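You operate a simulated robot arm through the tools that you are given. There is no shell and no other tool. Be economical: measure what you need, move in short steps, check, and stop when the job is done.

You are at the controls of a simulated robot arm. One attempt, no reset.

TASK
Fetch the ringed bottle from the left half of the long bench and stand it on the small white table. Close the room door. Close the chiller drawer. Switch the chiller switch on. Turn the blue dial to 10 C. Put the green probe box from the left half of the long bench on the white tray and the yellow probe box on the middle of the side bench. Any order will do. Set down upright: ringed bottle.

Only the result counts: the job must be done as asked and must still hold three seconds after the hand-in. Knocking over, shifting, dropping, spilling or breaking anything else fails it.

THE ROBOT
A 6-joint arm with a fingered hand on a trunk, on a base that drives. Base frame: it is fixed to the floor where the robot stands at the start and does not move with it; the origin is under the middle of the robot, x ahead of it, y to its left, z up; the surface under the hand at the start is at about z = 903. Readings come in mm, degrees, newtons and seconds.
With the tool pointing down near the work surface it reaches from about 240 to 560 mm from the robot's upright axis, wherever it stands. Its first joint turns from -166.0 to 166.0 degrees. Places, roughly: blue dial [500, -900, 1000]; chiller drawer [-2800, -2900, 1000]; chiller switch [-2800, -3000, 1100]; middle of the side bench [-2500, 2800, 900]; probe box [500, 0, 1000]; ringed bottle (9x9x18 cm) [500, 0, 1000]; room door [-4600, -2900, 1000]; small white table [-4400, 600, 800]; white tray (22x17x3 cm) [700, 0, 900]. Payload 3.1 kg.
The tool frame sits at the grasp point between the pads (the TCP): z along the fingers, y along the line on which they close. The tips reach 22 mm beyond it. Largest opening 132 mm; the body of the gripper starts 60 mm behind the TCP. The gripper is a hand of 4 fingers: y runs from the thumb to the fingers, the wrist lies at [0, 0, -218] in the tool frame, and closing takes about 1.5 s.
Orientation is that of the tool frame in the base frame, as a unit quaternion [w, x, y, z]. With the fingers straight down and closing along the base's y, the tool's x points along the base's -x, its y along +y and its z along -z.

THE INTERFACE
- The arm moves only by the tool send_rows. Its argument "rows" is one flat list of numbers, 6 for each row, row after row: the shift along the tool's x, y, z in mm, then the turn, a rotation vector about the tool's x, y, z in degrees. In form: [dx, dy, dz, wx, wy, wz, dx, dy, dz, wx, wy, wz, ...]. A call has 1 to 8 rows; each row shifts and turns the commanded pose from where the row before left it, along the tool's axes as they then stand. "fingers" is the finger opening in mm, from 0 to 132, set as the call begins (left out, the last holds). Rows are played at 5 a second. More than 50 mm and 8.6 degrees between two rows, or a gripper value outside its range, and nothing of the call is played. Where a pose cannot be reached the arm comes as near as it can. A force on the tool above 40 N (or 10 N above the force at the start of the call, whichever is more), or a blocked arm, ends the call early, and 0.2 s more pass. Each finger travels about 153 mm/s and halts on what it meets, pressing with about 25 N; the grip force reading is that of the motor and also rises with nothing between the fingers. The clock runs only during rows and for 0.2 s after the last one: add rows that do not move to give the fingers time. The reply holds the time, the measured pose of the TCP, the force on the tool along the base axes, the opening and the grip force, in the units named above and with some noise, with the torque about the TCP (base axes, N m) and any sound that the robot's microphone picked up.
- Cameras (640 x 400 px; columns grow to the right, rows downward): "scene" is now at [12.5, 103.8, 1631]; the picture's right is [-0.52, -0.85, 0.00], its down [-0.55, 0.34, -0.76] and it looks along [0.65, -0.40, -0.64] (base axes); focal length 251 px, centre (320, 200). "wrist" rides on the gripper at [53, -53, -84] in the tool frame; the picture's right is [0.71, 0.71, 0.00], its down [-0.53, 0.53, -0.67] and it looks along [-0.47, 0.47, 0.74] (tool axes); focal length 247 px, centre (320, 200). There is no depth. A picture from a camera that has moved, and an enlarged one, comes with that camera's place and axes in the base frame and with its lens.
- grab_frame(camera): a new picture of that camera. The clock stands still meanwhile.
- raise_lower(by): slides the trunk up (or, below 0, down) by that many mm; the arm and the scene camera ride with it, the base frame stays. It gives what a move gives, with no picture.
- roll_base(legs): drives the robot by 1 to 6 legs, each [ahead, left, turn to the left] in mm, mm and degrees, along the robot's own axes; the way and the turn of a leg run together, so that a leg with both is an arc; at most 1500 mm and 180 degrees a leg. The arm and the cameras ride along, it lands a little off, and it stops where it bumps. It gives what a move gives.
- finger_targets(finger1, finger2, finger3, thumb_bend): sets how far each is bent, from 0 (flat) to 1 (curled in); at 0.3 the hand is open as for a grip, at 0.7 the pads meet at the TCP. One left out holds its place. A second passes; each finger stops where it meets its share of the squeeze, and holds until it gets a number again. A gripper value or a shape takes the hand back. It gives what a move gives, with no picture; readings hold the bend of each and the force on the fingers (four entries, about 0 where the hand has none), thumb and palm.
- hand_shape(shape): the hand has 4 fingers and takes this shape, open, in about a second: jaw (thumb against the fingers, like two jaws); tri (thumb and two fingers); tip (a fingertip pinch); poke (one finger out to press); point (the index stretched); flat (the hand flat); cup (the hand cupped); fist (a fist). The gripper value then closes the fingers along that shape, each until it touches; the sizes above hold for jaw. It gives what a move gives, with no picture.
- turn_head(pan, tilt): turns the head with the scene camera to pan (to the left, within 155 degrees either way) and tilt (down, from -29 to 69), counted from straight ahead of the robot. It gives what a move gives.
- inspect(camera, box): a new picture of the part [left, top, right, bottom] of that camera's present view, enlarged. The clock stands still meanwhile.
- finish_job(): hands the job in; it is judged then, once.

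Go step by step. Nothing tells you exact positions but the pictures and the camera data: compare them with the known pose of the tool, close in by small moves and look again before you grip or let go. The budget is 165 turns and 108 pictures, counting those below and the enlarged ones. Unless the task says otherwise, let go and move clear before handing in, and close with one line.

The tools are called after ">>>" by a JSON object that holds its "name" and its "arguments". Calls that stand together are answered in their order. send_rows: Moves the arm, as the interface text tells. Its arguments: {"type":"object","properties":{"rows":{"type":"array","items":{"type":"number"}},"fingers":{"type":"number"}},"required":["rows"]} The other tools are called the same way: raise_lower (by) slides the trunk up or down; hand_shape (shape) gives the hand a shape; finger_targets (finger1, finger2, finger3, thumb_bend) moves the fingers one by one; roll_base (legs) drives the base; turn_head (pan, tilt) turns the head that bears the scene camera; grab_frame (camera) takes a picture; inspect (camera, box) takes an enlarged picture of a part of a camera's view; finish_job () hands the job in.

At the start:

```text
time: 0.0
tool_pos: [403.7, -217.5, 1235.6]
tool_rot: [0.001, 0.0, 1.0, 0.0]
force: [-0.2, 0.0, -0.5]
torque: [0.0, 0.01, -0.01]
grip_width: 131.8
finger_force: 0.0
shape: jaw
bend: [0.3, 0.3, 0.3, 0.3]
finger forces: [0.1, 0.1, 0.0, 0.0, 0.0, 0.1]
trunk travel left (down, up): [-300.0, 86.0]
robot x, y, heading: [-2.1, 2.8, 0.1]
head pan, tilt: [-31.5, 40.1]
```

scene: 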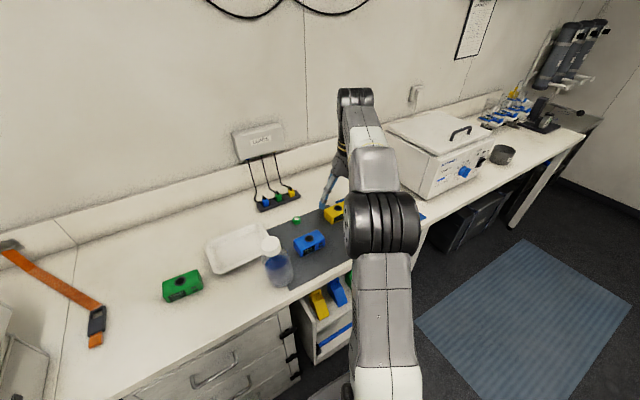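
wrist: 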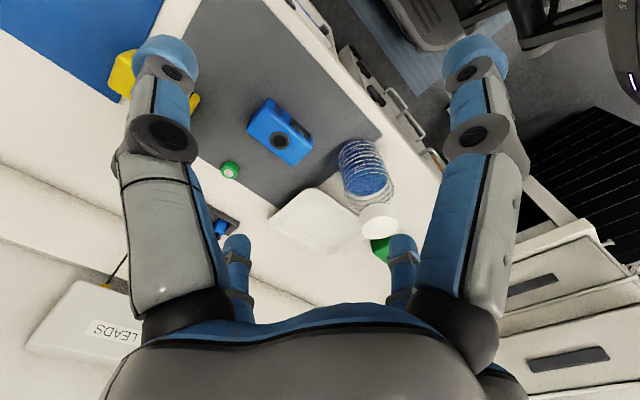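

I see the long bench with the green box, the tray, the bottle, and the blue and yellow boxes. I'll look at the dial and around the room before moving.

>>> {"name": "inspect", "arguments": {"camera": "scene", "box": [150, 180, 350, 305]}}

>>> {"name": "inspect", "arguments": {"camera": "scene", "box": [380, 90, 540, 220]}}

>>> {"name": "turn_head", "arguments": {"pan": 150, "tilt": 20}}

>>> {"name": "grab_frame", "arguments": {"camera": "scene"}}

>>> {"name": "turn_head", "arguments": {"pan": -145, "tilt": 20}}

>>> {"name": "grab_frame", "arguments": {"camera": "scene"}}

```text
3.20 times, centred on (250, 242) of scene
camera zoom: at [12.5, 103.8, 1631.0], right [-0.52, -0.85, 0.0], down [-0.55, 0.34, -0.76], along [0.65, -0.4, -0.64], focal length 802 px, centre (544, 64)
```

zoom: 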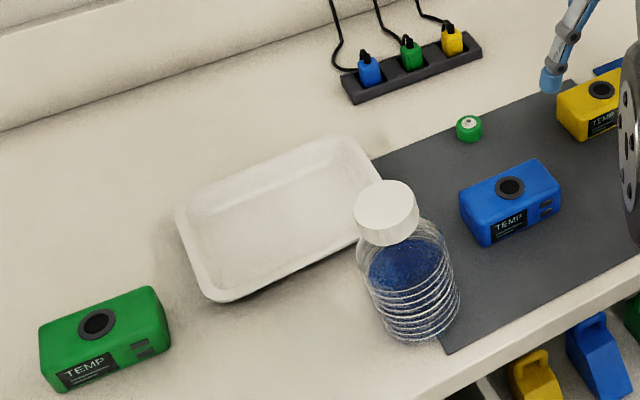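

```text
3.08 times, centred on (460, 155) of scene
camera zoom: at [12.5, 103.8, 1631.0], right [-0.52, -0.85, 0.0], down [-0.55, 0.34, -0.76], along [0.65, -0.4, -0.64], focal length 771 px, centre (-111, 338)
```

zoom: 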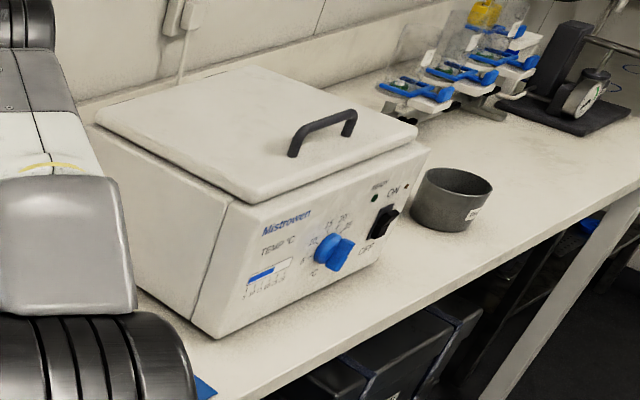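

```text
time: 2.7
tool_pos: [403.3, -217.0, 1236.4]
tool_rot: [0.0, 0.0, 1.0, 0.0]
force: [-0.6, 0.5, 0.4]
torque: [0.02, 0.0, 0.0]
grip_width: 131.8
finger_force: 0.0
shape: jaw
bend: [0.3, 0.3, 0.3, 0.3]
finger forces: [0.1, 0.0, 0.0, 0.1, 0.1, 0.1]
trunk travel left (down, up): [-300.0, 86.0]
robot x, y, heading: [-0.1, 3.8, -0.2]
head pan, tilt: [150.0, 20.0]
```

```text
103 pictures are left
camera scene: at [-140.5, 194.8, 1662.6], right [0.5, 0.87, 0.0], down [0.3, -0.17, -0.94], along [-0.81, 0.47, -0.34], focal length 251 px, centre (320, 200)
```

scene: 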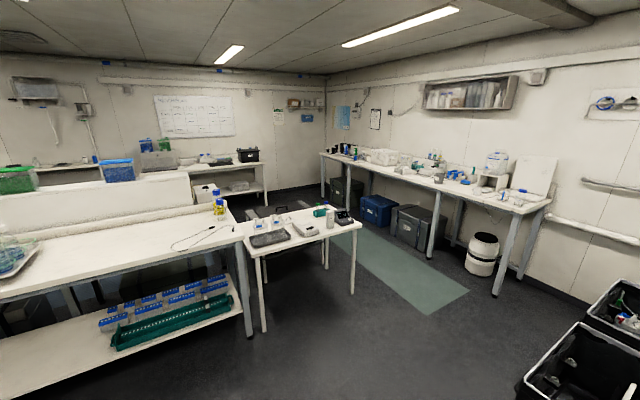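

```text
time: 6.7
tool_pos: [403.6, -217.1, 1236.6]
tool_rot: [0.0, 0.0, 1.0, 0.0]
force: [0.0, -0.5, -0.5]
torque: [0.01, -0.02, 0.03]
grip_width: 131.7
finger_force: 0.2
shape: jaw
bend: [0.3, 0.3, 0.3, 0.3]
finger forces: [0.0, 0.1, 0.1, 0.0, 0.0, 0.0]
trunk travel left (down, up): [-300.0, 86.0]
robot x, y, heading: [-3.6, 0.9, -0.0]
head pan, tilt: [-145.0, 20.0]
```

```text
102 pictures are left
camera scene: at [-136.1, 94.8, 1662.6], right [-0.57, 0.82, 0.0], down [0.28, 0.2, -0.94], along [-0.77, -0.54, -0.34], focal length 251 px, centre (320, 200)
```

scene: 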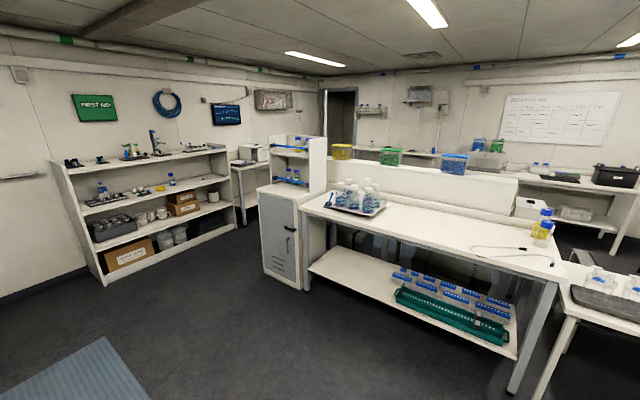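

The room layout is clear: the long bench is in front of me, the far table is at the back wall, and the side bench is at +y. Next I check the clearance in front of the base.

>>> {"name": "turn_head", "arguments": {"pan": 20, "tilt": 60}}

>>> {"name": "grab_frame", "arguments": {"camera": "scene"}}

```text
time: 9.3
tool_pos: [403.7, -216.7, 1236.3]
tool_rot: [-0.001, 0.0, 1.0, 0.0]
force: [0.5, 1.4, -0.3]
torque: [-0.01, 0.01, -0.01]
grip_width: 132.0
finger_force: 0.0
shape: jaw
bend: [0.3, 0.3, 0.3, 0.3]
finger forces: [0.1, 0.1, 0.1, 0.0, 0.0, 0.0]
trunk travel left (down, up): [-300.0, 86.0]
robot x, y, heading: [1.4, -0.7, 0.1]
head pan, tilt: [20.0, 60.0]
```

```text
101 pictures are left
camera scene: at [2.8, 171.0, 1604.5], right [0.34, -0.94, 0.0], down [-0.81, -0.3, -0.5], along [0.47, 0.17, -0.87], focal length 251 px, centre (320, 200)
```

scene: 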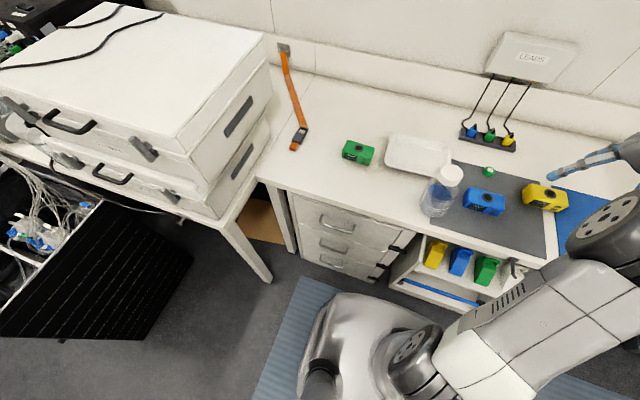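

There is roughly 170 mm of free floor ahead of the base. I drive a bit ahead and left so the green box and the tray come within reach.

>>> {"name": "roll_base", "arguments": {"legs": [[0, 120, 0], [110, 0, 0]]}}

>>> {"name": "grab_frame", "arguments": {"camera": "scene"}}

>>> {"name": "grab_frame", "arguments": {"camera": "wrist"}}

```text
time: 11.5
tool_pos: [513.5, -93.3, 1237.2]
tool_rot: [0.0, -0.002, 1.0, 0.0]
force: [-0.1, -0.7, 0.4]
torque: [0.0, -0.01, 0.0]
grip_width: 131.7
finger_force: 0.0
shape: jaw
bend: [0.3, 0.3, 0.3, 0.3]
finger forces: [0.1, 0.1, 0.0, 0.0, 0.0, 0.0]
trunk travel left (down, up): [-300.0, 86.0]
robot x, y, heading: [107.1, 119.5, 0.2]
head pan, tilt: [20.0, 60.0]
stopped in leg 2: the robot was blocked; the commanded pose is now the measured one
```

```text
100 pictures are left
camera scene: at [111.0, 291.8, 1604.5], right [0.35, -0.94, 0.0], down [-0.81, -0.3, -0.5], along [0.47, 0.17, -0.87], focal length 251 px, centre (320, 200)
```

scene: 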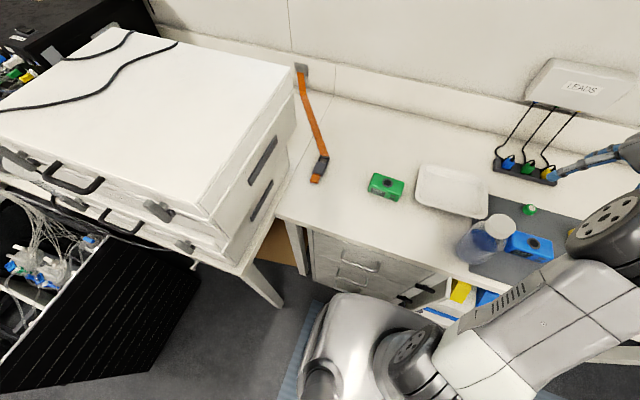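

```text
99 pictures are left
camera wrist: at [460.8, -148.3, 1319.4], right [-0.71, 0.7, 0.0], down [0.52, 0.53, 0.67], along [0.47, 0.47, -0.74], focal length 247 px, centre (320, 200)
```

wrist: 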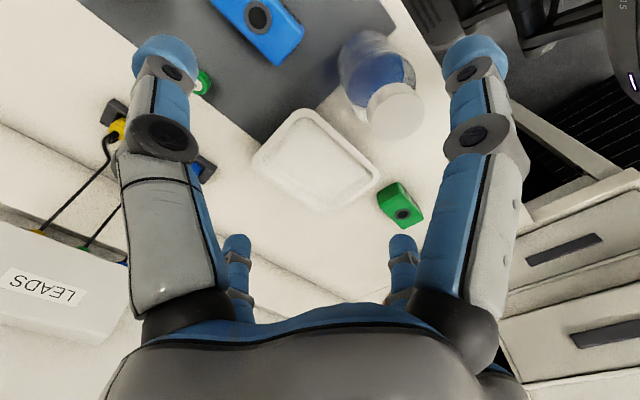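

Blocked just where wanted. I zoom in on the green box and tray to get exact corners.

>>> {"name": "inspect", "arguments": {"camera": "scene", "box": [350, 140, 510, 240]}}

```text
4.00 times, centred on (430, 190) of scene
camera zoom: at [111.0, 291.8, 1604.5], right [0.35, -0.94, 0.0], down [-0.81, -0.3, -0.5], along [0.47, 0.17, -0.87], focal length 1003 px, centre (-120, 240)
```

zoom: 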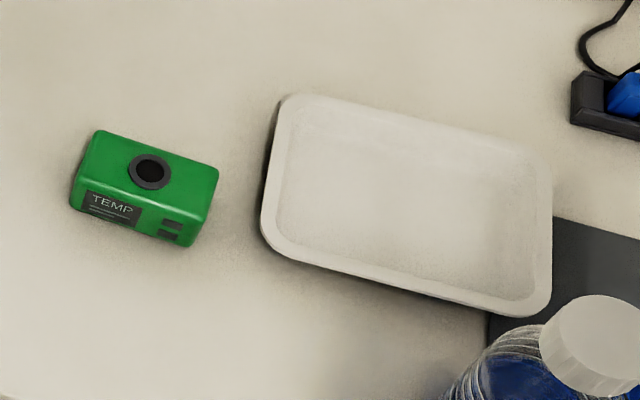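

The green box is centred near [600, 245] with its long side along y, and the tray centre is near [660, 40]. I swing the hand over the box, turning it so it closes along x.

>>> {"name": "send_rows", "arguments": {"rows": [-10.8, 42.3, 0, 0, 0, 8.5, -4.4, 43.4, 0, 0, 0, 8.5, 2.1, 43.6, 0, 0, 0, 8.5, 8.4, 42.8, 0, 0, 0, 8.5, 14.6, 41.1, 0, 0, 0, 8.5, 20.6, 38.5, 0, 0, 0, 8.5, 26.1, 35, 0, 0, 0, 8.5, 30.9, 30.8, 0, 0, 0, 8.5], "fingers": 132}}

>>> {"name": "send_rows", "arguments": {"rows": [0, 0, 0, 0, 0, 8.3, 0, 0, 0, 0, 0, 8.3, 0, 0, 0, 0, 0, 8.4, 0, 0, 40, 0, 0, 0, 0, 0, 40, 0, 0, 0]}}

>>> {"name": "grab_frame", "arguments": {"camera": "wrist"}}

>>> {"name": "grab_frame", "arguments": {"camera": "scene"}}

```text
time: 13.3
tool_pos: [586.7, 245.0, 1233.0]
tool_rot: [0.001, 0.557, 0.83, -0.001]
force: [0.2, 0.4, 0.7]
torque: [-0.04, 0.01, 0.04]
grip_width: 131.9
finger_force: 0.1
shape: jaw
bend: [0.3, 0.3, 0.3, 0.3]
finger forces: [0.0, 0.1, 0.1, 0.0, 0.1, 0.0]
out of reach, approached as far as the arm can: row 8
trunk travel left (down, up): [-300.0, 86.0]
robot x, y, heading: [108.3, 118.1, 0.4]
head pan, tilt: [20.0, 60.0]
```

```text
time: 14.5
tool_pos: [588.7, 242.1, 1152.4]
tool_rot: [0.0, 0.725, 0.689, 0.0]
force: [-0.2, -0.2, 0.9]
torque: [-0.01, -0.02, 0.0]
grip_width: 132.1
finger_force: 0.1
shape: jaw
bend: [0.3, 0.3, 0.3, 0.3]
finger forces: [0.0, 0.0, 0.0, 0.0, 0.0, 0.0]
trunk travel left (down, up): [-300.0, 86.0]
robot x, y, heading: [106.7, 122.2, 0.1]
head pan, tilt: [20.0, 60.0]
```

```text
97 pictures are left
camera wrist: at [538.0, 297.3, 1234.3], right [0.74, 0.67, 0.0], down [0.5, -0.55, 0.67], along [0.45, -0.49, -0.74], focal length 247 px, centre (320, 200)
```

wrist: 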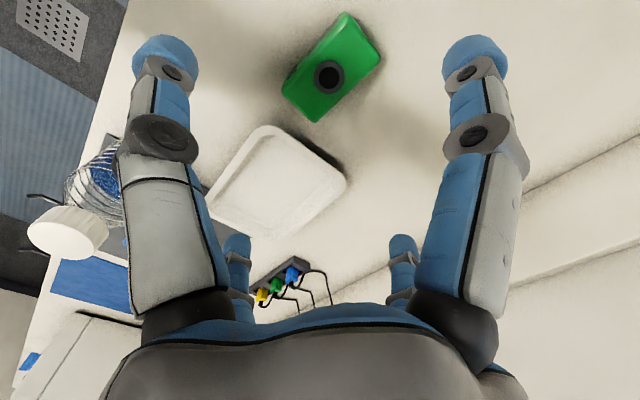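

```text
96 pictures are left
camera scene: at [111.8, 292.2, 1604.4], right [0.35, -0.94, 0.0], down [-0.81, -0.3, -0.5], along [0.47, 0.17, -0.87], focal length 251 px, centre (320, 200)
```

scene: 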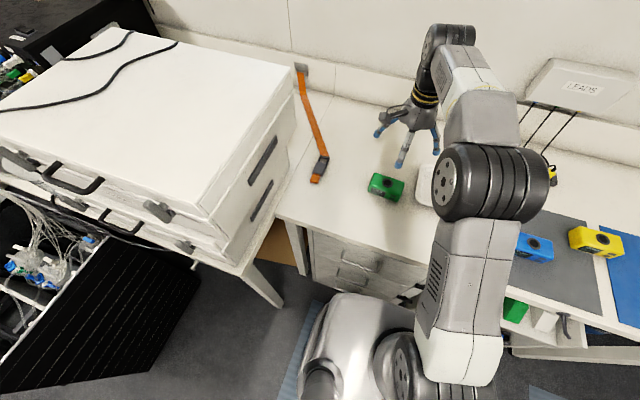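

The wrist picture confirms the box at about [597, 248] with its top near 940. I descend partway and correct sideways.

>>> {"name": "send_rows", "arguments": {"rows": [5.9, 8.2, 0, 0, 0, 0, 0, 0, 40, 0, 0, 0, 0, 0, 40, 0, 0, 0, 0, 0, 40, 0, 0, 0, 0, 0, 40, 0, 0, 0]}}

>>> {"name": "grab_frame", "arguments": {"camera": "scene"}}

>>> {"name": "grab_frame", "arguments": {"camera": "wrist"}}

```text
time: 15.7
tool_pos: [598.8, 248.6, 991.0]
tool_rot: [0.0, 0.724, 0.69, 0.0]
force: [0.2, -0.5, 0.9]
torque: [-0.01, -0.03, 0.0]
grip_width: 131.7
finger_force: 0.1
shape: jaw
bend: [0.3, 0.3, 0.3, 0.3]
finger forces: [0.0, 0.0, 0.0, 0.1, 0.0, 0.0]
trunk travel left (down, up): [-300.0, 86.0]
robot x, y, heading: [109.5, 124.5, 0.1]
head pan, tilt: [20.0, 60.0]
```

```text
95 pictures are left
camera scene: at [111.7, 292.2, 1604.4], right [0.35, -0.94, 0.0], down [-0.81, -0.3, -0.5], along [0.47, 0.17, -0.87], focal length 251 px, centre (320, 200)
```

scene: 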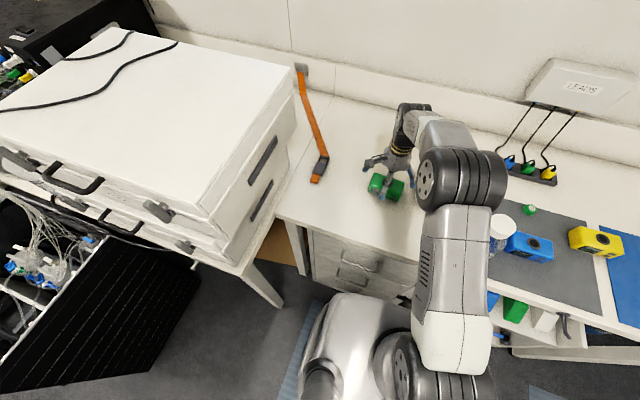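

```text
94 pictures are left
camera wrist: at [547.0, 303.7, 1073.1], right [0.74, 0.67, 0.0], down [0.5, -0.55, 0.67], along [0.45, -0.49, -0.74], focal length 247 px, centre (320, 200)
```

wrist: 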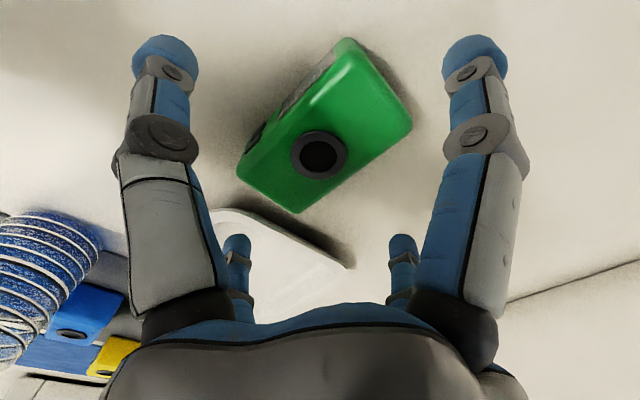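

I'll zoom in on the hand to see how the fingers straddle the box.

>>> {"name": "inspect", "arguments": {"camera": "scene", "box": [340, 90, 460, 210]}}

```text
3.33 times, centred on (400, 150) of scene
camera zoom: at [111.7, 292.2, 1604.4], right [0.35, -0.94, 0.0], down [-0.81, -0.3, -0.5], along [0.47, 0.17, -0.87], focal length 836 px, centre (53, 367)
```

zoom: 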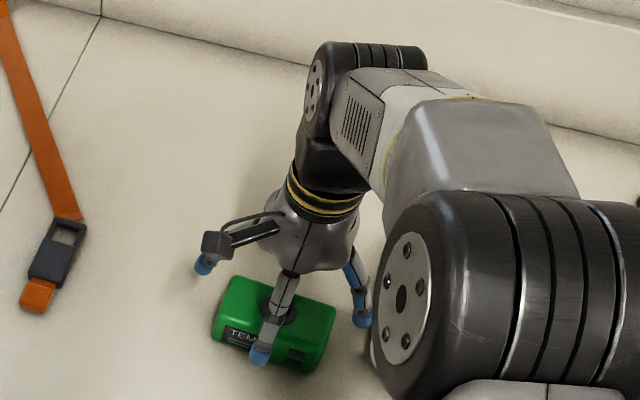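

The four fingers sit in a cross around the palm and straddle the box well. I descend to grasp height and close.

>>> {"name": "send_rows", "arguments": {"rows": [0, 0, 30, 0, 0, 0, 0, 0, 28, 0, 0, 0]}}

>>> {"name": "send_rows", "arguments": {"rows": [0, 0, 0, 0, 0, 0, 0, 0, 0, 0, 0, 0, 0, 0, 0, 0, 0, 0, 0, 0, 0, 0, 0, 0, 0, 0, 0, 0, 0, 0, 0, 0, 0, 0, 0, 0, 0, 0, 0, 0, 0, 0], "fingers": 0}}

>>> {"name": "grab_frame", "arguments": {"camera": "wrist"}}

```text
time: 16.3
tool_pos: [596.0, 248.3, 932.0]
tool_rot: [0.001, 0.724, 0.69, 0.0]
force: [-0.5, 0.2, -0.9]
torque: [-0.02, -0.01, 0.02]
grip_width: 131.8
finger_force: 0.1
shape: jaw
bend: [0.3, 0.3, 0.3, 0.3]
finger forces: [0.0, 0.0, 0.0, 0.0, 0.0, 0.1]
trunk travel left (down, up): [-300.0, 86.0]
robot x, y, heading: [108.4, 126.0, 0.4]
head pan, tilt: [20.0, 60.0]
```

```text
time: 17.9
tool_pos: [597.1, 247.3, 932.2]
tool_rot: [0.0, 0.724, 0.69, 0.0]
force: [-0.1, 0.0, 0.3]
torque: [-0.01, 0.01, -0.01]
grip_width: 65.7
finger_force: 24.7
shape: jaw
bend: [0.28, 0.39, 0.26, 0.7]
finger forces: [22.6, 22.4, 22.7, 0.1, 22.8, 0.0]
trunk travel left (down, up): [-300.0, 86.0]
robot x, y, heading: [108.3, 119.2, 0.3]
head pan, tilt: [20.0, 60.0]
```

```text
92 pictures are left
camera wrist: at [546.6, 303.0, 1015.0], right [0.74, 0.67, 0.0], down [0.5, -0.55, 0.67], along [0.45, -0.49, -0.74], focal length 247 px, centre (320, 200)
```

wrist: 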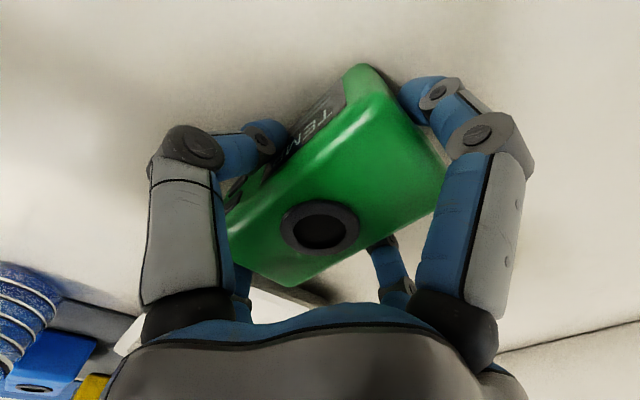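

All four fingers hold the box. I lift it and carry it over the tray.

>>> {"name": "send_rows", "arguments": {"rows": [0, 0, -50, 0, 0, 0, 0, 0, -40, 0, 0, 0, -41, 13.7, 0, 0, 0, 0, -41, 13.7, 0, 0, 0, 0, -41, 13.7, 0, 0, 0, 0, -41, 13.7, 0, 0, 0, 0, -41, 13.7, 0, 0, 0, 0]}}

>>> {"name": "grab_frame", "arguments": {"camera": "scene"}}

>>> {"name": "grab_frame", "arguments": {"camera": "wrist"}}

```text
time: 19.5
tool_pos: [655.1, 38.7, 1023.3]
tool_rot: [-0.002, 0.724, 0.69, 0.0]
force: [-0.2, -0.8, -4.6]
torque: [0.05, 0.01, -0.02]
grip_width: 65.2
finger_force: 24.9
shape: jaw
bend: [0.28, 0.39, 0.26, 0.7]
finger forces: [23.0, 22.5, 22.8, 0.1, 23.0, 0.0]
trunk travel left (down, up): [-300.0, 86.0]
robot x, y, heading: [110.4, 117.9, 0.4]
head pan, tilt: [20.0, 60.0]
```

```text
91 pictures are left
camera scene: at [112.5, 290.4, 1604.6], right [0.35, -0.94, 0.0], down [-0.81, -0.3, -0.5], along [0.47, 0.17, -0.87], focal length 251 px, centre (320, 200)
```

scene: 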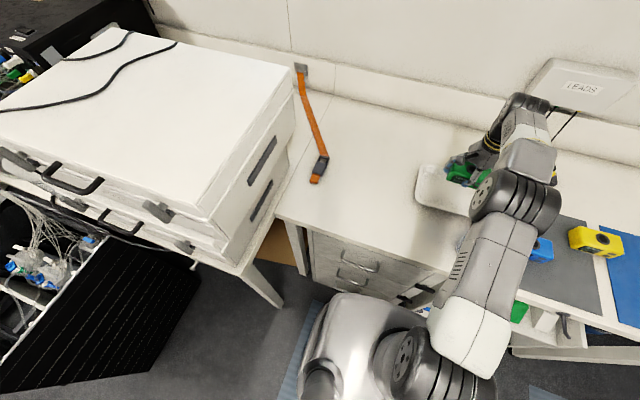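

```text
90 pictures are left
camera wrist: at [605.5, 94.2, 1106.5], right [0.74, 0.67, 0.0], down [0.5, -0.55, 0.67], along [0.45, -0.49, -0.75], focal length 247 px, centre (320, 200)
```

wrist: 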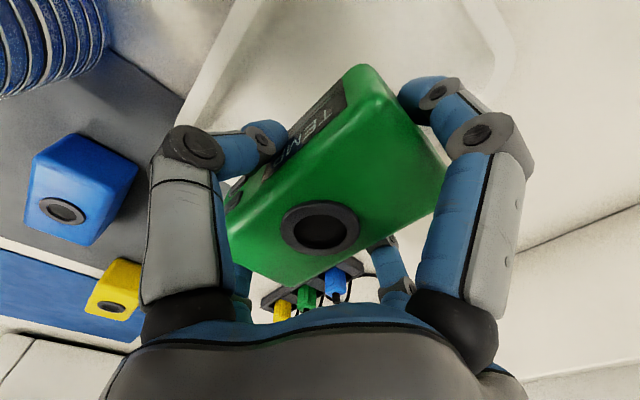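

The box is centred over the tray. I lower it gently until it touches.

>>> {"name": "send_rows", "arguments": {"rows": [0, 0, 40, 0, 0, 0, 0, 0, 36, 0, 0, 0, 0, 0, 4, 0, 0, 0]}}

>>> {"name": "send_rows", "arguments": {"rows": [0, 0, 2, 0, 0, 0, 0, 0, 2, 0, 0, 0]}}

>>> {"name": "grab_frame", "arguments": {"camera": "wrist"}}

```text
time: 20.3
tool_pos: [654.9, 39.8, 943.8]
tool_rot: [0.0, 0.724, 0.69, 0.0]
force: [-0.6, -0.2, -3.7]
torque: [0.03, 0.01, -0.01]
grip_width: 65.5
finger_force: 25.2
shape: jaw
bend: [0.28, 0.39, 0.26, 0.7]
finger forces: [22.8, 22.5, 22.8, 0.0, 22.7, 0.0]
trunk travel left (down, up): [-300.0, 86.0]
robot x, y, heading: [109.7, 121.7, 0.3]
head pan, tilt: [20.0, 60.0]
```

```text
time: 20.9
tool_pos: [655.0, 39.8, 939.0]
tool_rot: [-0.001, 0.723, 0.691, 0.001]
force: [-0.4, 1.0, -2.9]
torque: [-0.04, 0.0, 0.01]
grip_width: 65.4
finger_force: 25.3
shape: jaw
bend: [0.28, 0.39, 0.26, 0.7]
finger forces: [23.0, 22.6, 22.8, 0.0, 22.7, 0.0]
trunk travel left (down, up): [-300.0, 86.0]
robot x, y, heading: [109.0, 122.5, 0.0]
head pan, tilt: [20.0, 60.0]
```

```text
89 pictures are left
camera wrist: at [604.7, 95.1, 1021.6], right [0.74, 0.67, 0.0], down [0.5, -0.55, 0.67], along [0.45, -0.49, -0.74], focal length 247 px, centre (320, 200)
```

wrist: 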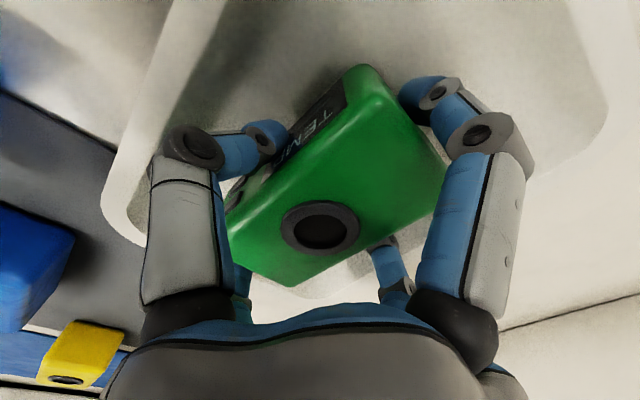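

Not yet touching by force. I lower further in 1.5 mm steps.

>>> {"name": "send_rows", "arguments": {"rows": [0, 0, 1.5, 0, 0, 0, 0, 0, 1, 0, 0, 0]}}

>>> {"name": "send_rows", "arguments": {"rows": [0, 0, 1, 0, 0, 0, 0, 0, 1, 0, 0, 0]}}

```text
time: 21.5
tool_pos: [655.7, 39.8, 937.0]
tool_rot: [0.002, 0.724, 0.69, 0.001]
force: [0.9, 0.9, 8.3]
torque: [-0.51, 0.03, 0.01]
grip_width: 65.1
finger_force: 25.0
shape: jaw
bend: [0.28, 0.39, 0.26, 0.7]
finger forces: [23.7, 23.1, 23.4, 0.0, 23.5, 0.0]
trunk travel left (down, up): [-300.0, 86.0]
robot x, y, heading: [105.9, 119.0, 0.4]
head pan, tilt: [20.0, 60.0]
```

```text
time: 22.1
tool_pos: [654.4, 40.8, 936.7]
tool_rot: [0.002, 0.724, 0.69, 0.001]
force: [1.5, 0.5, 21.5]
torque: [-0.59, 0.02, 0.0]
grip_width: 65.4
finger_force: 25.1
shape: jaw
bend: [0.28, 0.39, 0.25, 0.7]
finger forces: [23.3, 24.7, 23.9, 0.0, 25.3, 0.0]
trunk travel left (down, up): [-300.0, 86.0]
robot x, y, heading: [109.9, 118.7, 0.2]
head pan, tilt: [20.0, 60.0]
```

Contact is made. I release partially so the fingers stay inside the tray rim.

>>> {"name": "send_rows", "arguments": {"rows": [0, 0, -2, 0, 0, 0, 0, 0, 0, 0, 0, 0, 0, 0, 0, 0, 0, 0, 0, 0, 0, 0, 0, 0], "fingers": 88}}

>>> {"name": "grab_frame", "arguments": {"camera": "wrist"}}

```text
time: 23.1
tool_pos: [653.9, 41.4, 935.6]
tool_rot: [-0.001, 0.723, 0.691, -0.001]
force: [-1.2, -1.0, -0.7]
torque: [-0.05, 0.02, -0.01]
grip_width: 91.2
finger_force: 0.1
shape: jaw
bend: [0.25, 0.29, 0.22, 0.7]
finger forces: [2.6, 0.1, 3.6, 0.1, 0.1, 0.0]
trunk travel left (down, up): [-300.0, 86.0]
robot x, y, heading: [106.3, 122.3, 0.1]
head pan, tilt: [20.0, 60.0]
```

```text
88 pictures are left
camera wrist: at [603.9, 95.2, 1018.0], right [0.74, 0.67, 0.0], down [0.5, -0.55, 0.67], along [0.45, -0.49, -0.75], focal length 247 px, centre (320, 200)
```

wrist: 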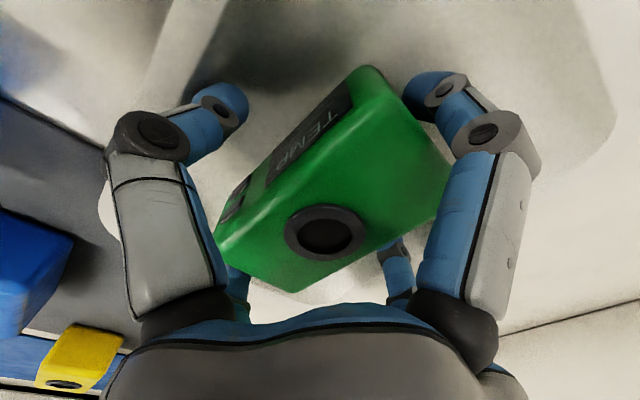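

The end fingers still touch lightly, so I flatten just those two a bit more.

>>> {"name": "finger_targets", "arguments": {"finger1": 0.18, "finger3": 0.15}}

>>> {"name": "grab_frame", "arguments": {"camera": "wrist"}}

```text
time: 24.1
tool_pos: [654.9, 41.0, 935.8]
tool_rot: [0.0, 0.724, 0.69, -0.001]
force: [-1.3, 2.9, 0.7]
torque: [0.04, -0.02, -0.05]
grip_width: 83.8
finger_force: 1.6
shape: fingers
bend: [0.18, 0.29, 0.19, 0.7]
finger forces: [0.1, 0.1, 3.2, 0.0, 0.0, 0.0]
trunk travel left (down, up): [-300.0, 86.0]
robot x, y, heading: [107.2, 121.0, 0.6]
head pan, tilt: [20.0, 60.0]
```

```text
87 pictures are left
camera wrist: at [604.2, 95.8, 1018.7], right [0.74, 0.67, 0.0], down [0.5, -0.55, 0.67], along [0.45, -0.49, -0.74], focal length 247 px, centre (320, 200)
```

wrist: 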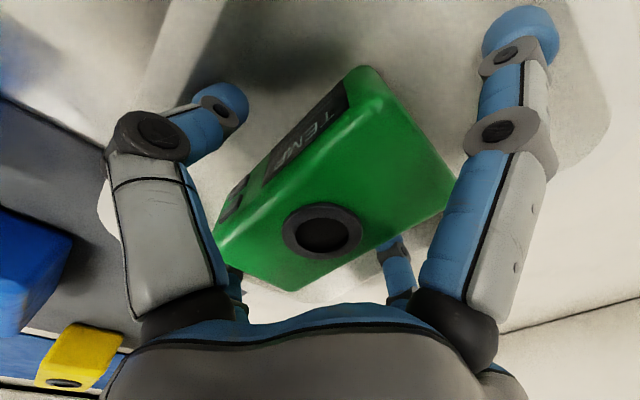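

Finger 3 is probably pressing outward on the rim, so I bring both end fingers in slightly.

>>> {"name": "finger_targets", "arguments": {"finger1": 0.21, "finger3": 0.205}}

```text
time: 25.1
tool_pos: [654.9, 40.1, 936.1]
tool_rot: [-0.001, 0.724, 0.69, 0.0]
force: [-0.2, 1.2, 0.6]
torque: [-0.04, 0.0, 0.0]
grip_width: 81.7
finger_force: 0.9
shape: fingers
bend: [0.21, 0.29, 0.21, 0.7]
finger forces: [0.1, 0.1, 0.6, 0.0, 0.1, 0.0]
trunk travel left (down, up): [-300.0, 86.0]
robot x, y, heading: [110.1, 121.0, 0.5]
head pan, tilt: [20.0, 60.0]
```

>>> {"name": "finger_targets", "arguments": {"finger3": 0.225}}

>>> {"name": "send_rows", "arguments": {"rows": [0, 0, -10, 0, 0, 0, 0, 0, -20, 0, 0, 0, 0, 0, -40, 0, 0, 0, 0, 0, -40, 0, 0, 0]}}

>>> {"name": "grab_frame", "arguments": {"camera": "wrist"}}

```text
time: 26.1
tool_pos: [655.5, 40.4, 935.9]
tool_rot: [0.0, 0.724, 0.69, 0.001]
force: [-0.3, 0.0, 0.4]
torque: [-0.02, 0.04, 0.0]
grip_width: 81.7
finger_force: 0.1
shape: fingers
bend: [0.21, 0.29, 0.22, 0.7]
finger forces: [0.0, 0.0, 0.0, 0.1, 0.0, 0.1]
trunk travel left (down, up): [-300.0, 86.0]
robot x, y, heading: [110.2, 121.1, 0.4]
head pan, tilt: [20.0, 60.0]
```

```text
time: 27.1
tool_pos: [654.1, 39.1, 1047.3]
tool_rot: [0.0, 0.724, 0.69, 0.0]
force: [-0.2, 0.7, -0.1]
torque: [0.01, -0.04, 0.03]
grip_width: 81.6
finger_force: 0.1
shape: fingers
bend: [0.21, 0.29, 0.22, 0.7]
finger forces: [0.1, 0.0, 0.1, 0.0, 0.0, 0.0]
trunk travel left (down, up): [-300.0, 86.0]
robot x, y, heading: [107.4, 117.4, 0.3]
head pan, tilt: [20.0, 60.0]
```

```text
86 pictures are left
camera wrist: at [603.9, 94.8, 1128.8], right [0.74, 0.67, 0.0], down [0.5, -0.55, 0.67], along [0.45, -0.49, -0.74], focal length 247 px, centre (320, 200)
```

wrist: 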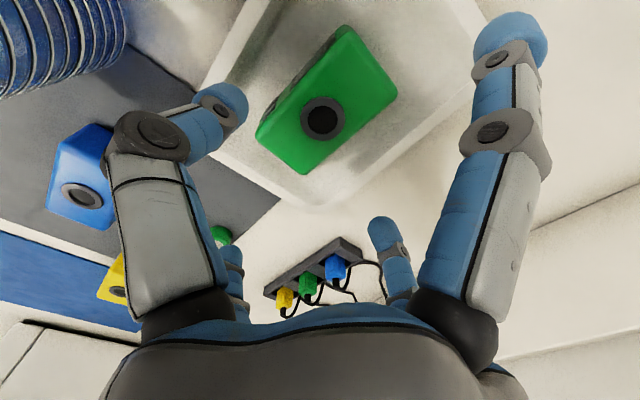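

The green box lies in the tray. I retract the arm upward and back, then back off and drive right toward the dial.

>>> {"name": "send_rows", "arguments": {"rows": [0, 0, -45, 0, 0, 0, 0, 0, -45, 0, 0, 0, 0, -25, -40, 0, 0, 0, 0, -30, -38, 0, 0, 0, 0, -48, 0, 0, 0, 0, 0, -48, 0, 0, 0, 0, 0, -48, 0, 0, 0, 0]}}

>>> {"name": "roll_base", "arguments": {"legs": [[-150, 0, 0], [0, -800, 0]]}}

>>> {"name": "turn_head", "arguments": {"pan": -20, "tilt": 45}}

>>> {"name": "grab_frame", "arguments": {"camera": "scene"}}

```text
time: 28.7
tool_pos: [438.6, 50.2, 1210.2]
tool_rot: [0.0, 0.723, 0.69, 0.001]
force: [-0.4, -0.2, -0.3]
torque: [-0.01, 0.0, 0.0]
grip_width: 81.9
finger_force: 0.0
shape: fingers
bend: [0.21, 0.29, 0.22, 0.7]
finger forces: [0.1, 0.1, 0.0, 0.0, 0.1, 0.0]
out of reach, approached as far as the arm can: row 2
trunk travel left (down, up): [-300.0, 86.0]
robot x, y, heading: [105.2, 122.2, 0.4]
head pan, tilt: [20.0, 60.0]
```

```text
time: 33.9
tool_pos: [297.5, -736.9, 1208.5]
tool_rot: [0.0, 0.722, 0.692, 0.0]
force: [0.6, 0.1, 0.6]
torque: [0.01, -0.03, 0.0]
grip_width: 81.7
finger_force: 0.0
shape: fingers
bend: [0.21, 0.29, 0.22, 0.7]
finger forces: [0.0, 0.1, 0.1, 0.1, 0.0, 0.0]
trunk travel left (down, up): [-300.0, 86.0]
robot x, y, heading: [-35.0, -666.4, 0.7]
head pan, tilt: [20.0, 60.0]
```

```text
time: 34.9
tool_pos: [296.9, -735.9, 1209.8]
tool_rot: [0.0, 0.721, 0.692, 0.0]
force: [0.6, -0.8, -0.9]
torque: [0.01, -0.02, 0.0]
grip_width: 81.8
finger_force: 0.0
shape: fingers
bend: [0.21, 0.29, 0.22, 0.7]
finger forces: [0.1, 0.0, 0.0, 0.0, 0.1, 0.1]
trunk travel left (down, up): [-300.0, 86.0]
robot x, y, heading: [-34.7, -666.3, 0.5]
head pan, tilt: [-20.0, 45.0]
```

```text
85 pictures are left
camera scene: at [-19.2, -545.8, 1623.9], right [-0.33, -0.94, 0.0], down [-0.67, 0.23, -0.71], along [0.67, -0.23, -0.71], focal length 251 px, centre (320, 200)
```

scene: 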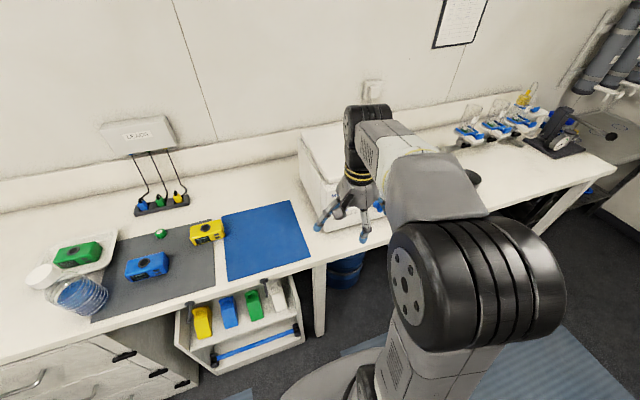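

The arm hides the dial. I drive further right, and turn the hand level and forward (wrist roughly in place) so it can approach the knob.

>>> {"name": "roll_base", "arguments": {"legs": [[-40, -230, 0]]}}

>>> {"name": "send_rows", "arguments": {"rows": [0, 31.1, -2.2, -8.2, 0, 0, 0, 31.1, -2.2, -8.2, 0, 0, 0, 31.1, -2.2, -8.2, 0, 0, 0, 31.1, -2.2, -8.2, 0, 0, 0, 31.1, -2.2, -8.2, 0, 0, 0, 31.1, -2.2, -8.2, 0, 0, 0, 31.1, -2.2, -8.2, 0, 0, 0, 31.1, -2.2, -8.2, 0, 0], "fingers": 132}}

>>> {"name": "send_rows", "arguments": {"rows": [0, 31.1, -2.2, -8.2, 0, 0, 0, 31.1, -2.2, -8.2, 0, 0, 0, 31.1, -2.2, -8, 0, 0]}}

>>> {"name": "turn_head", "arguments": {"pan": -20, "tilt": 35}}

>>> {"name": "grab_frame", "arguments": {"camera": "scene"}}

```text
time: 36.7
tool_pos: [260.8, -968.1, 1209.0]
tool_rot: [0.0, 0.722, 0.692, 0.0]
force: [-0.2, 0.3, -0.1]
torque: [0.01, -0.01, 0.01]
grip_width: 81.6
finger_force: 0.1
shape: fingers
bend: [0.21, 0.29, 0.22, 0.7]
finger forces: [0.0, 0.0, 0.1, 0.0, 0.1, 0.1]
trunk travel left (down, up): [-300.0, 86.0]
robot x, y, heading: [-70.6, -898.1, 0.5]
head pan, tilt: [-20.0, 45.0]
```

```text
time: 38.5
tool_pos: [460.4, -978.4, 1335.8]
tool_rot: [0.393, 0.607, 0.58, 0.375]
force: [0.1, -0.4, -0.5]
torque: [0.01, -0.03, -0.02]
grip_width: 131.8
finger_force: 0.1
shape: jaw
bend: [0.3, 0.3, 0.3, 0.3]
finger forces: [0.0, 0.0, 0.0, 0.0, 0.0, 0.1]
trunk travel left (down, up): [-300.0, 86.0]
robot x, y, heading: [-72.3, -897.8, 0.5]
head pan, tilt: [-20.0, 45.0]
```

```text
time: 39.3
tool_pos: [480.4, -979.9, 1427.9]
tool_rot: [0.511, 0.51, 0.49, 0.489]
force: [0.7, -0.6, 0.0]
torque: [-0.01, 0.02, 0.0]
grip_width: 132.0
finger_force: 0.1
shape: jaw
bend: [0.3, 0.3, 0.3, 0.3]
finger forces: [0.1, 0.0, 0.1, 0.0, 0.0, 0.1]
trunk travel left (down, up): [-300.0, 86.0]
robot x, y, heading: [-66.5, -897.7, 0.5]
head pan, tilt: [-20.0, 45.0]
```

```text
time: 40.0
tool_pos: [480.4, -979.1, 1426.5]
tool_rot: [0.51, 0.511, 0.49, 0.488]
force: [0.5, -0.3, 0.2]
torque: [0.0, -0.03, -0.01]
grip_width: 131.8
finger_force: 0.1
shape: jaw
bend: [0.3, 0.3, 0.3, 0.3]
finger forces: [0.1, 0.0, 0.1, 0.0, 0.0, 0.1]
trunk travel left (down, up): [-300.0, 86.0]
robot x, y, heading: [-71.8, -895.7, 0.3]
head pan, tilt: [-20.0, 35.0]
```

```text
84 pictures are left
camera scene: at [-49.5, -779.5, 1638.7], right [-0.33, -0.94, 0.0], down [-0.54, 0.19, -0.82], along [0.77, -0.27, -0.57], focal length 251 px, centre (320, 200)
```

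scene: 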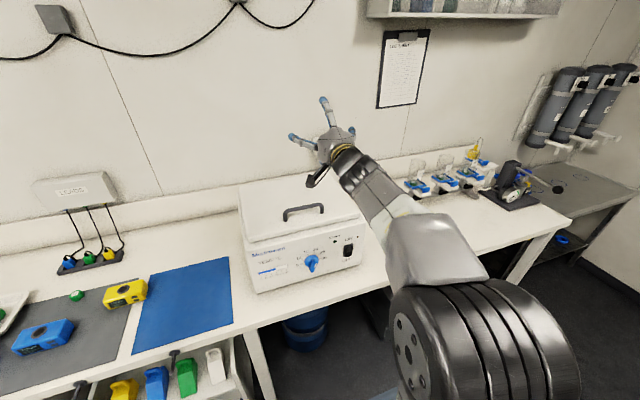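

Now the dial is visible. I zoom in on it.

>>> {"name": "inspect", "arguments": {"camera": "scene", "box": [236, 225, 376, 305]}}

>>> {"name": "inspect", "arguments": {"camera": "scene", "box": [290, 240, 360, 285]}}

>>> {"name": "grab_frame", "arguments": {"camera": "wrist"}}

```text
4.57 times, centred on (306, 265) of scene
camera zoom: at [-49.5, -779.5, 1638.7], right [-0.33, -0.94, 0.0], down [-0.54, 0.19, -0.82], along [0.77, -0.27, -0.57], focal length 1146 px, centre (384, -97)
```

zoom: 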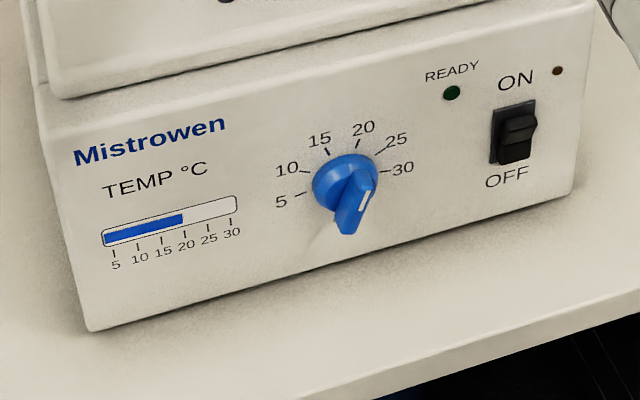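

```text
8.89 times, centred on (325, 262) of scene
camera zoom: at [-49.5, -779.5, 1638.7], right [-0.33, -0.94, 0.0], down [-0.54, 0.19, -0.82], along [0.77, -0.27, -0.57], focal length 2228 px, centre (276, -356)
```

zoom: 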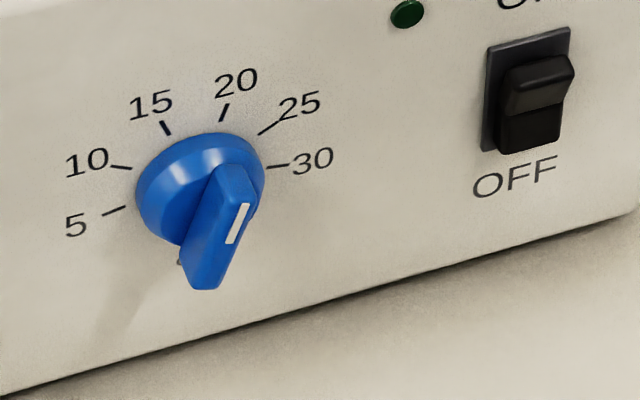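

```text
81 pictures are left
camera wrist: at [398.9, -922.7, 1373.0], right [0.03, 0.71, 0.71], down [-0.69, -0.5, 0.53], along [0.72, -0.5, 0.47], focal length 247 px, centre (320, 200)
```

wrist: 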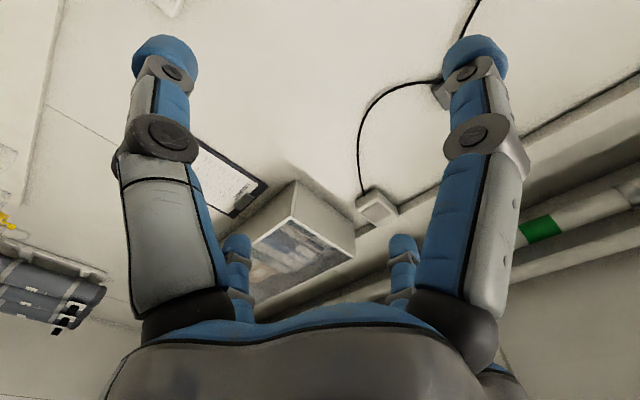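

>>> {"name": "inspect", "arguments": {"camera": "scene", "box": [298, 249, 326, 277]}}

```text
14.29 times, centred on (312, 263) of scene
camera zoom: at [-49.5, -779.5, 1638.7], right [-0.33, -0.94, 0.0], down [-0.54, 0.19, -0.82], along [0.77, -0.27, -0.57], focal length 3581 px, centre (434, -700)
```

zoom: 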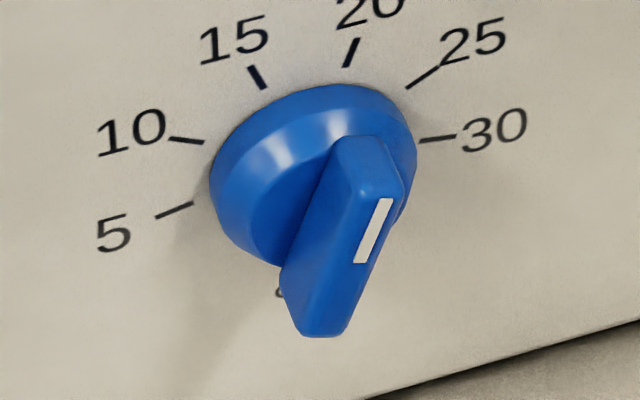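

The dial points at 20 now; the ticks are 36° apart, so 10 is 72° counter‑clockwise. The panel leans back about 11° and the knob centre is near [511, -947, 973]. I pull back, align the hand with the knob axis and lower the trunk.

>>> {"name": "send_rows", "arguments": {"rows": [0, 0, -40, 0, 2.4, 0, 0, 0, 0, 5.5, 0, 0, 0, 0, 0, 5.5, 0, 0, 0, 0, 0, 0, 0, 7, 0, 0, 0, 0, 0, 7, 0, 0, 0, 0, 0, 6], "fingers": 80}}

>>> {"name": "raise_lower", "arguments": {"by": -280}}

>>> {"name": "grab_frame", "arguments": {"camera": "scene"}}

```text
time: 41.4
tool_pos: [439.3, -976.8, 1428.3]
tool_rot: [0.364, 0.633, 0.442, 0.521]
force: [1.0, -0.9, 0.5]
torque: [0.0, 0.02, -0.02]
grip_width: 80.3
finger_force: 0.1
shape: jaw
bend: [0.31, 0.31, 0.31, 0.7]
finger forces: [0.0, 0.0, 0.0, 0.0, 0.1, 0.1]
trunk travel left (down, up): [-300.0, 86.0]
robot x, y, heading: [-73.1, -896.5, 0.5]
head pan, tilt: [-20.0, 35.0]
```

```text
time: 44.2
tool_pos: [439.2, -976.5, 1147.6]
tool_rot: [0.365, 0.632, 0.442, 0.521]
force: [0.0, -0.8, 0.0]
torque: [-0.02, 0.01, 0.0]
grip_width: 80.5
finger_force: 0.0
shape: jaw
bend: [0.31, 0.31, 0.31, 0.7]
finger forces: [0.0, 0.0, 0.0, 0.1, 0.0, 0.1]
trunk travel left (down, up): [-20.0, 366.0]
robot x, y, heading: [-75.0, -898.1, 0.5]
head pan, tilt: [-20.0, 35.0]
```

```text
79 pictures are left
camera scene: at [-49.5, -779.5, 1358.7], right [-0.33, -0.94, 0.0], down [-0.54, 0.19, -0.82], along [0.77, -0.27, -0.57], focal length 251 px, centre (320, 200)
```

scene: 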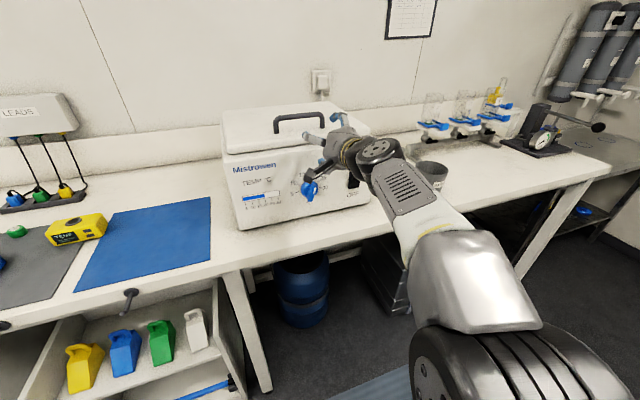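

>>> {"name": "grab_frame", "arguments": {"camera": "wrist"}}

>>> {"name": "inspect", "arguments": {"camera": "scene", "box": [220, 100, 420, 230]}}

```text
78 pictures are left
camera wrist: at [351.0, -908.0, 1131.2], right [0.17, 0.42, 0.89], down [-0.6, -0.67, 0.44], along [0.78, -0.61, 0.14], focal length 247 px, centre (320, 200)
```

wrist: 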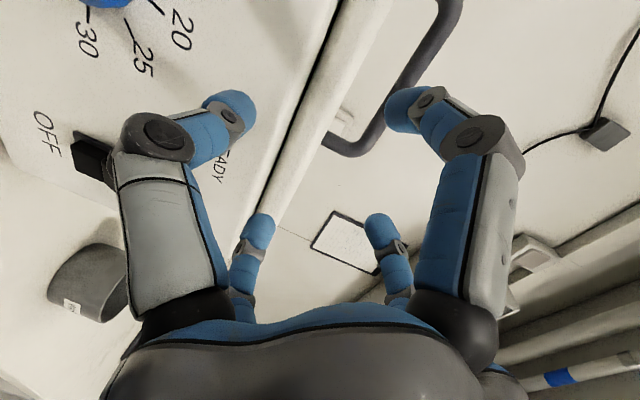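

```text
3.08 times, centred on (320, 165) of scene
camera zoom: at [-49.5, -779.5, 1358.7], right [-0.33, -0.94, 0.0], down [-0.54, 0.19, -0.82], along [0.77, -0.27, -0.57], focal length 771 px, centre (320, 308)
```

zoom: 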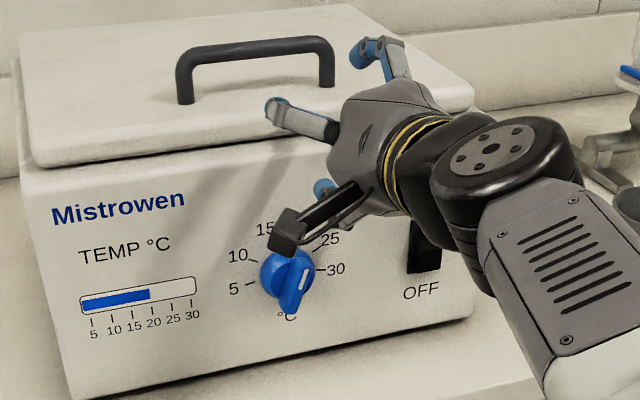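

>>> {"name": "inspect", "arguments": {"camera": "scene", "box": [284, 168, 332, 208]}}

```text
10.00 times, centred on (308, 188) of scene
camera zoom: at [-49.5, -779.5, 1358.7], right [-0.33, -0.94, 0.0], down [-0.54, 0.19, -0.82], along [0.77, -0.27, -0.57], focal length 2507 px, centre (440, 320)
```

zoom: 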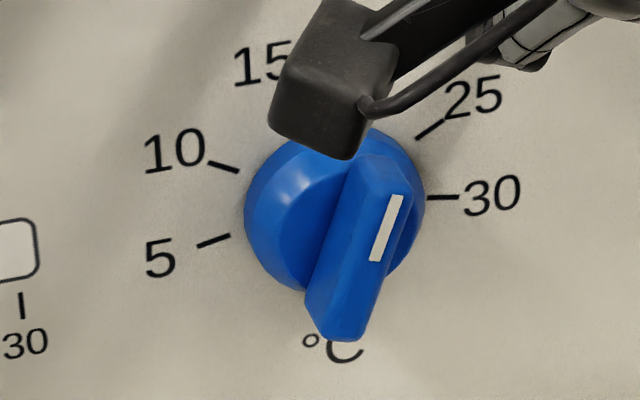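

Combining all the sight lines, the knob centre on the panel is near [497, -943, 996] and the panel leans about 7°. I move to a standoff 90 mm in front of it and look with the wrist camera.

>>> {"name": "send_rows", "arguments": {"rows": [-4.5, -36.6, -0.9, 0, 0, 0, -4.5, -36.6, -0.9, 0, 0, 0, -4.5, -36.6, -0.9, 0, 0, 0, -4.5, -36.6, -0.9, 0, 0, 0, 0, 0, 0, -3.76, 1.37, 0]}}

>>> {"name": "grab_frame", "arguments": {"camera": "wrist"}}

>>> {"name": "inspect", "arguments": {"camera": "scene", "box": [220, 100, 420, 230]}}

```text
time: 45.4
tool_pos: [407.9, -944.4, 1004.8]
tool_rot: [0.38, 0.614, 0.429, 0.543]
force: [0.1, -0.5, -0.8]
torque: [0.01, -0.01, 0.02]
grip_width: 80.4
finger_force: 0.1
shape: jaw
bend: [0.31, 0.31, 0.31, 0.7]
finger forces: [0.1, 0.1, 0.0, 0.1, 0.0, 0.0]
trunk travel left (down, up): [-20.0, 366.0]
robot x, y, heading: [-71.2, -897.2, 0.4]
head pan, tilt: [-20.0, 35.0]
```

```text
75 pictures are left
camera wrist: at [320.8, -875.0, 983.1], right [0.11, 0.42, 0.9], down [-0.63, -0.67, 0.39], along [0.77, -0.61, 0.19], focal length 247 px, centre (320, 200)
```

wrist: 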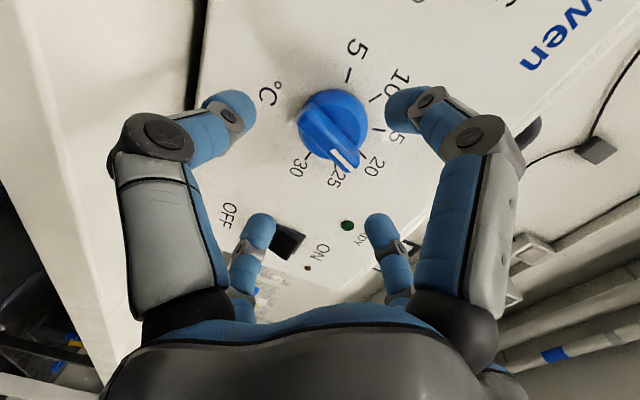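

```text
3.08 times, centred on (320, 165) of scene
camera zoom: at [-49.5, -779.5, 1358.8], right [-0.33, -0.94, 0.0], down [-0.54, 0.19, -0.82], along [0.77, -0.27, -0.57], focal length 771 px, centre (320, 308)
```

zoom: 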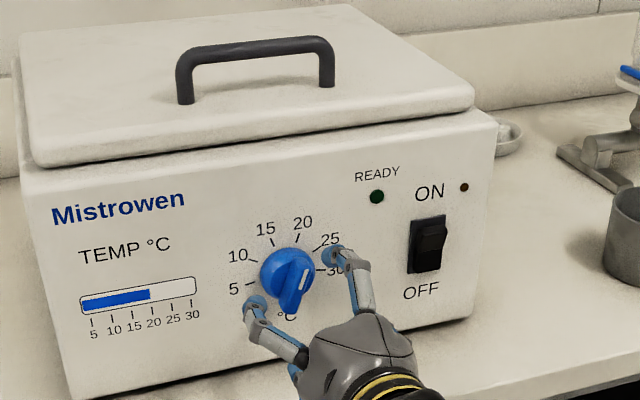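

The wrist picture agrees: knob centre about [495, -941, 997]. I advance along the knob axis.

>>> {"name": "send_rows", "arguments": {"rows": [4.2, 1.5, 0, 0, 0, 0, 0, 0, 20, 0, 0, 0, 0, 0, 20, 0, 0, 0, 0, 0, 10, 0, 0, 0]}}

>>> {"name": "grab_frame", "arguments": {"camera": "wrist"}}

>>> {"name": "inspect", "arguments": {"camera": "scene", "box": [270, 150, 350, 210]}}

```text
time: 46.4
tool_pos: [458.2, -940.7, 1002.4]
tool_rot: [0.38, 0.614, 0.43, 0.542]
force: [0.2, 0.4, 0.0]
torque: [-0.01, 0.0, -0.02]
grip_width: 80.5
finger_force: 0.1
shape: jaw
bend: [0.31, 0.31, 0.31, 0.7]
finger forces: [0.0, 0.0, 0.0, 0.0, 0.0, 0.1]
trunk travel left (down, up): [-20.0, 366.0]
robot x, y, heading: [-74.1, -900.9, 0.4]
head pan, tilt: [-20.0, 35.0]
```

```text
73 pictures are left
camera wrist: at [371.1, -872.3, 980.3], right [0.11, 0.42, 0.9], down [-0.62, -0.67, 0.39], along [0.77, -0.61, 0.19], focal length 247 px, centre (320, 200)
```

wrist: 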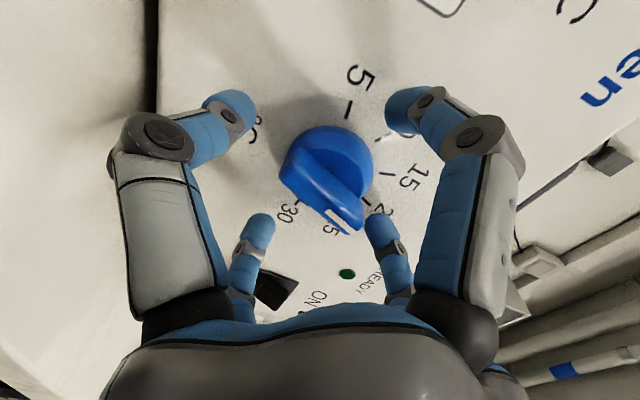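

```text
6.67 times, centred on (310, 180) of scene
camera zoom: at [-49.4, -779.5, 1358.7], right [-0.33, -0.94, 0.0], down [-0.54, 0.19, -0.82], along [0.77, -0.27, -0.57], focal length 1671 px, centre (387, 333)
```

zoom: 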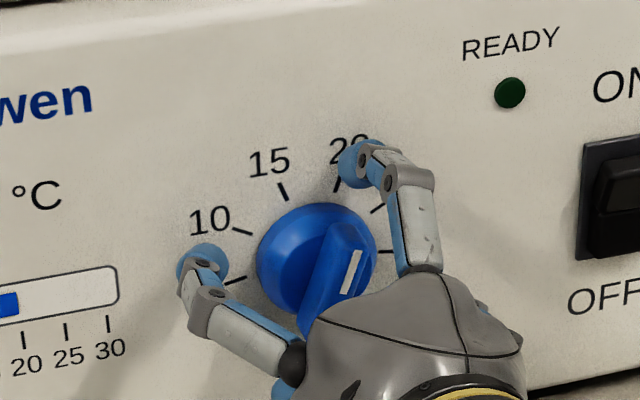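

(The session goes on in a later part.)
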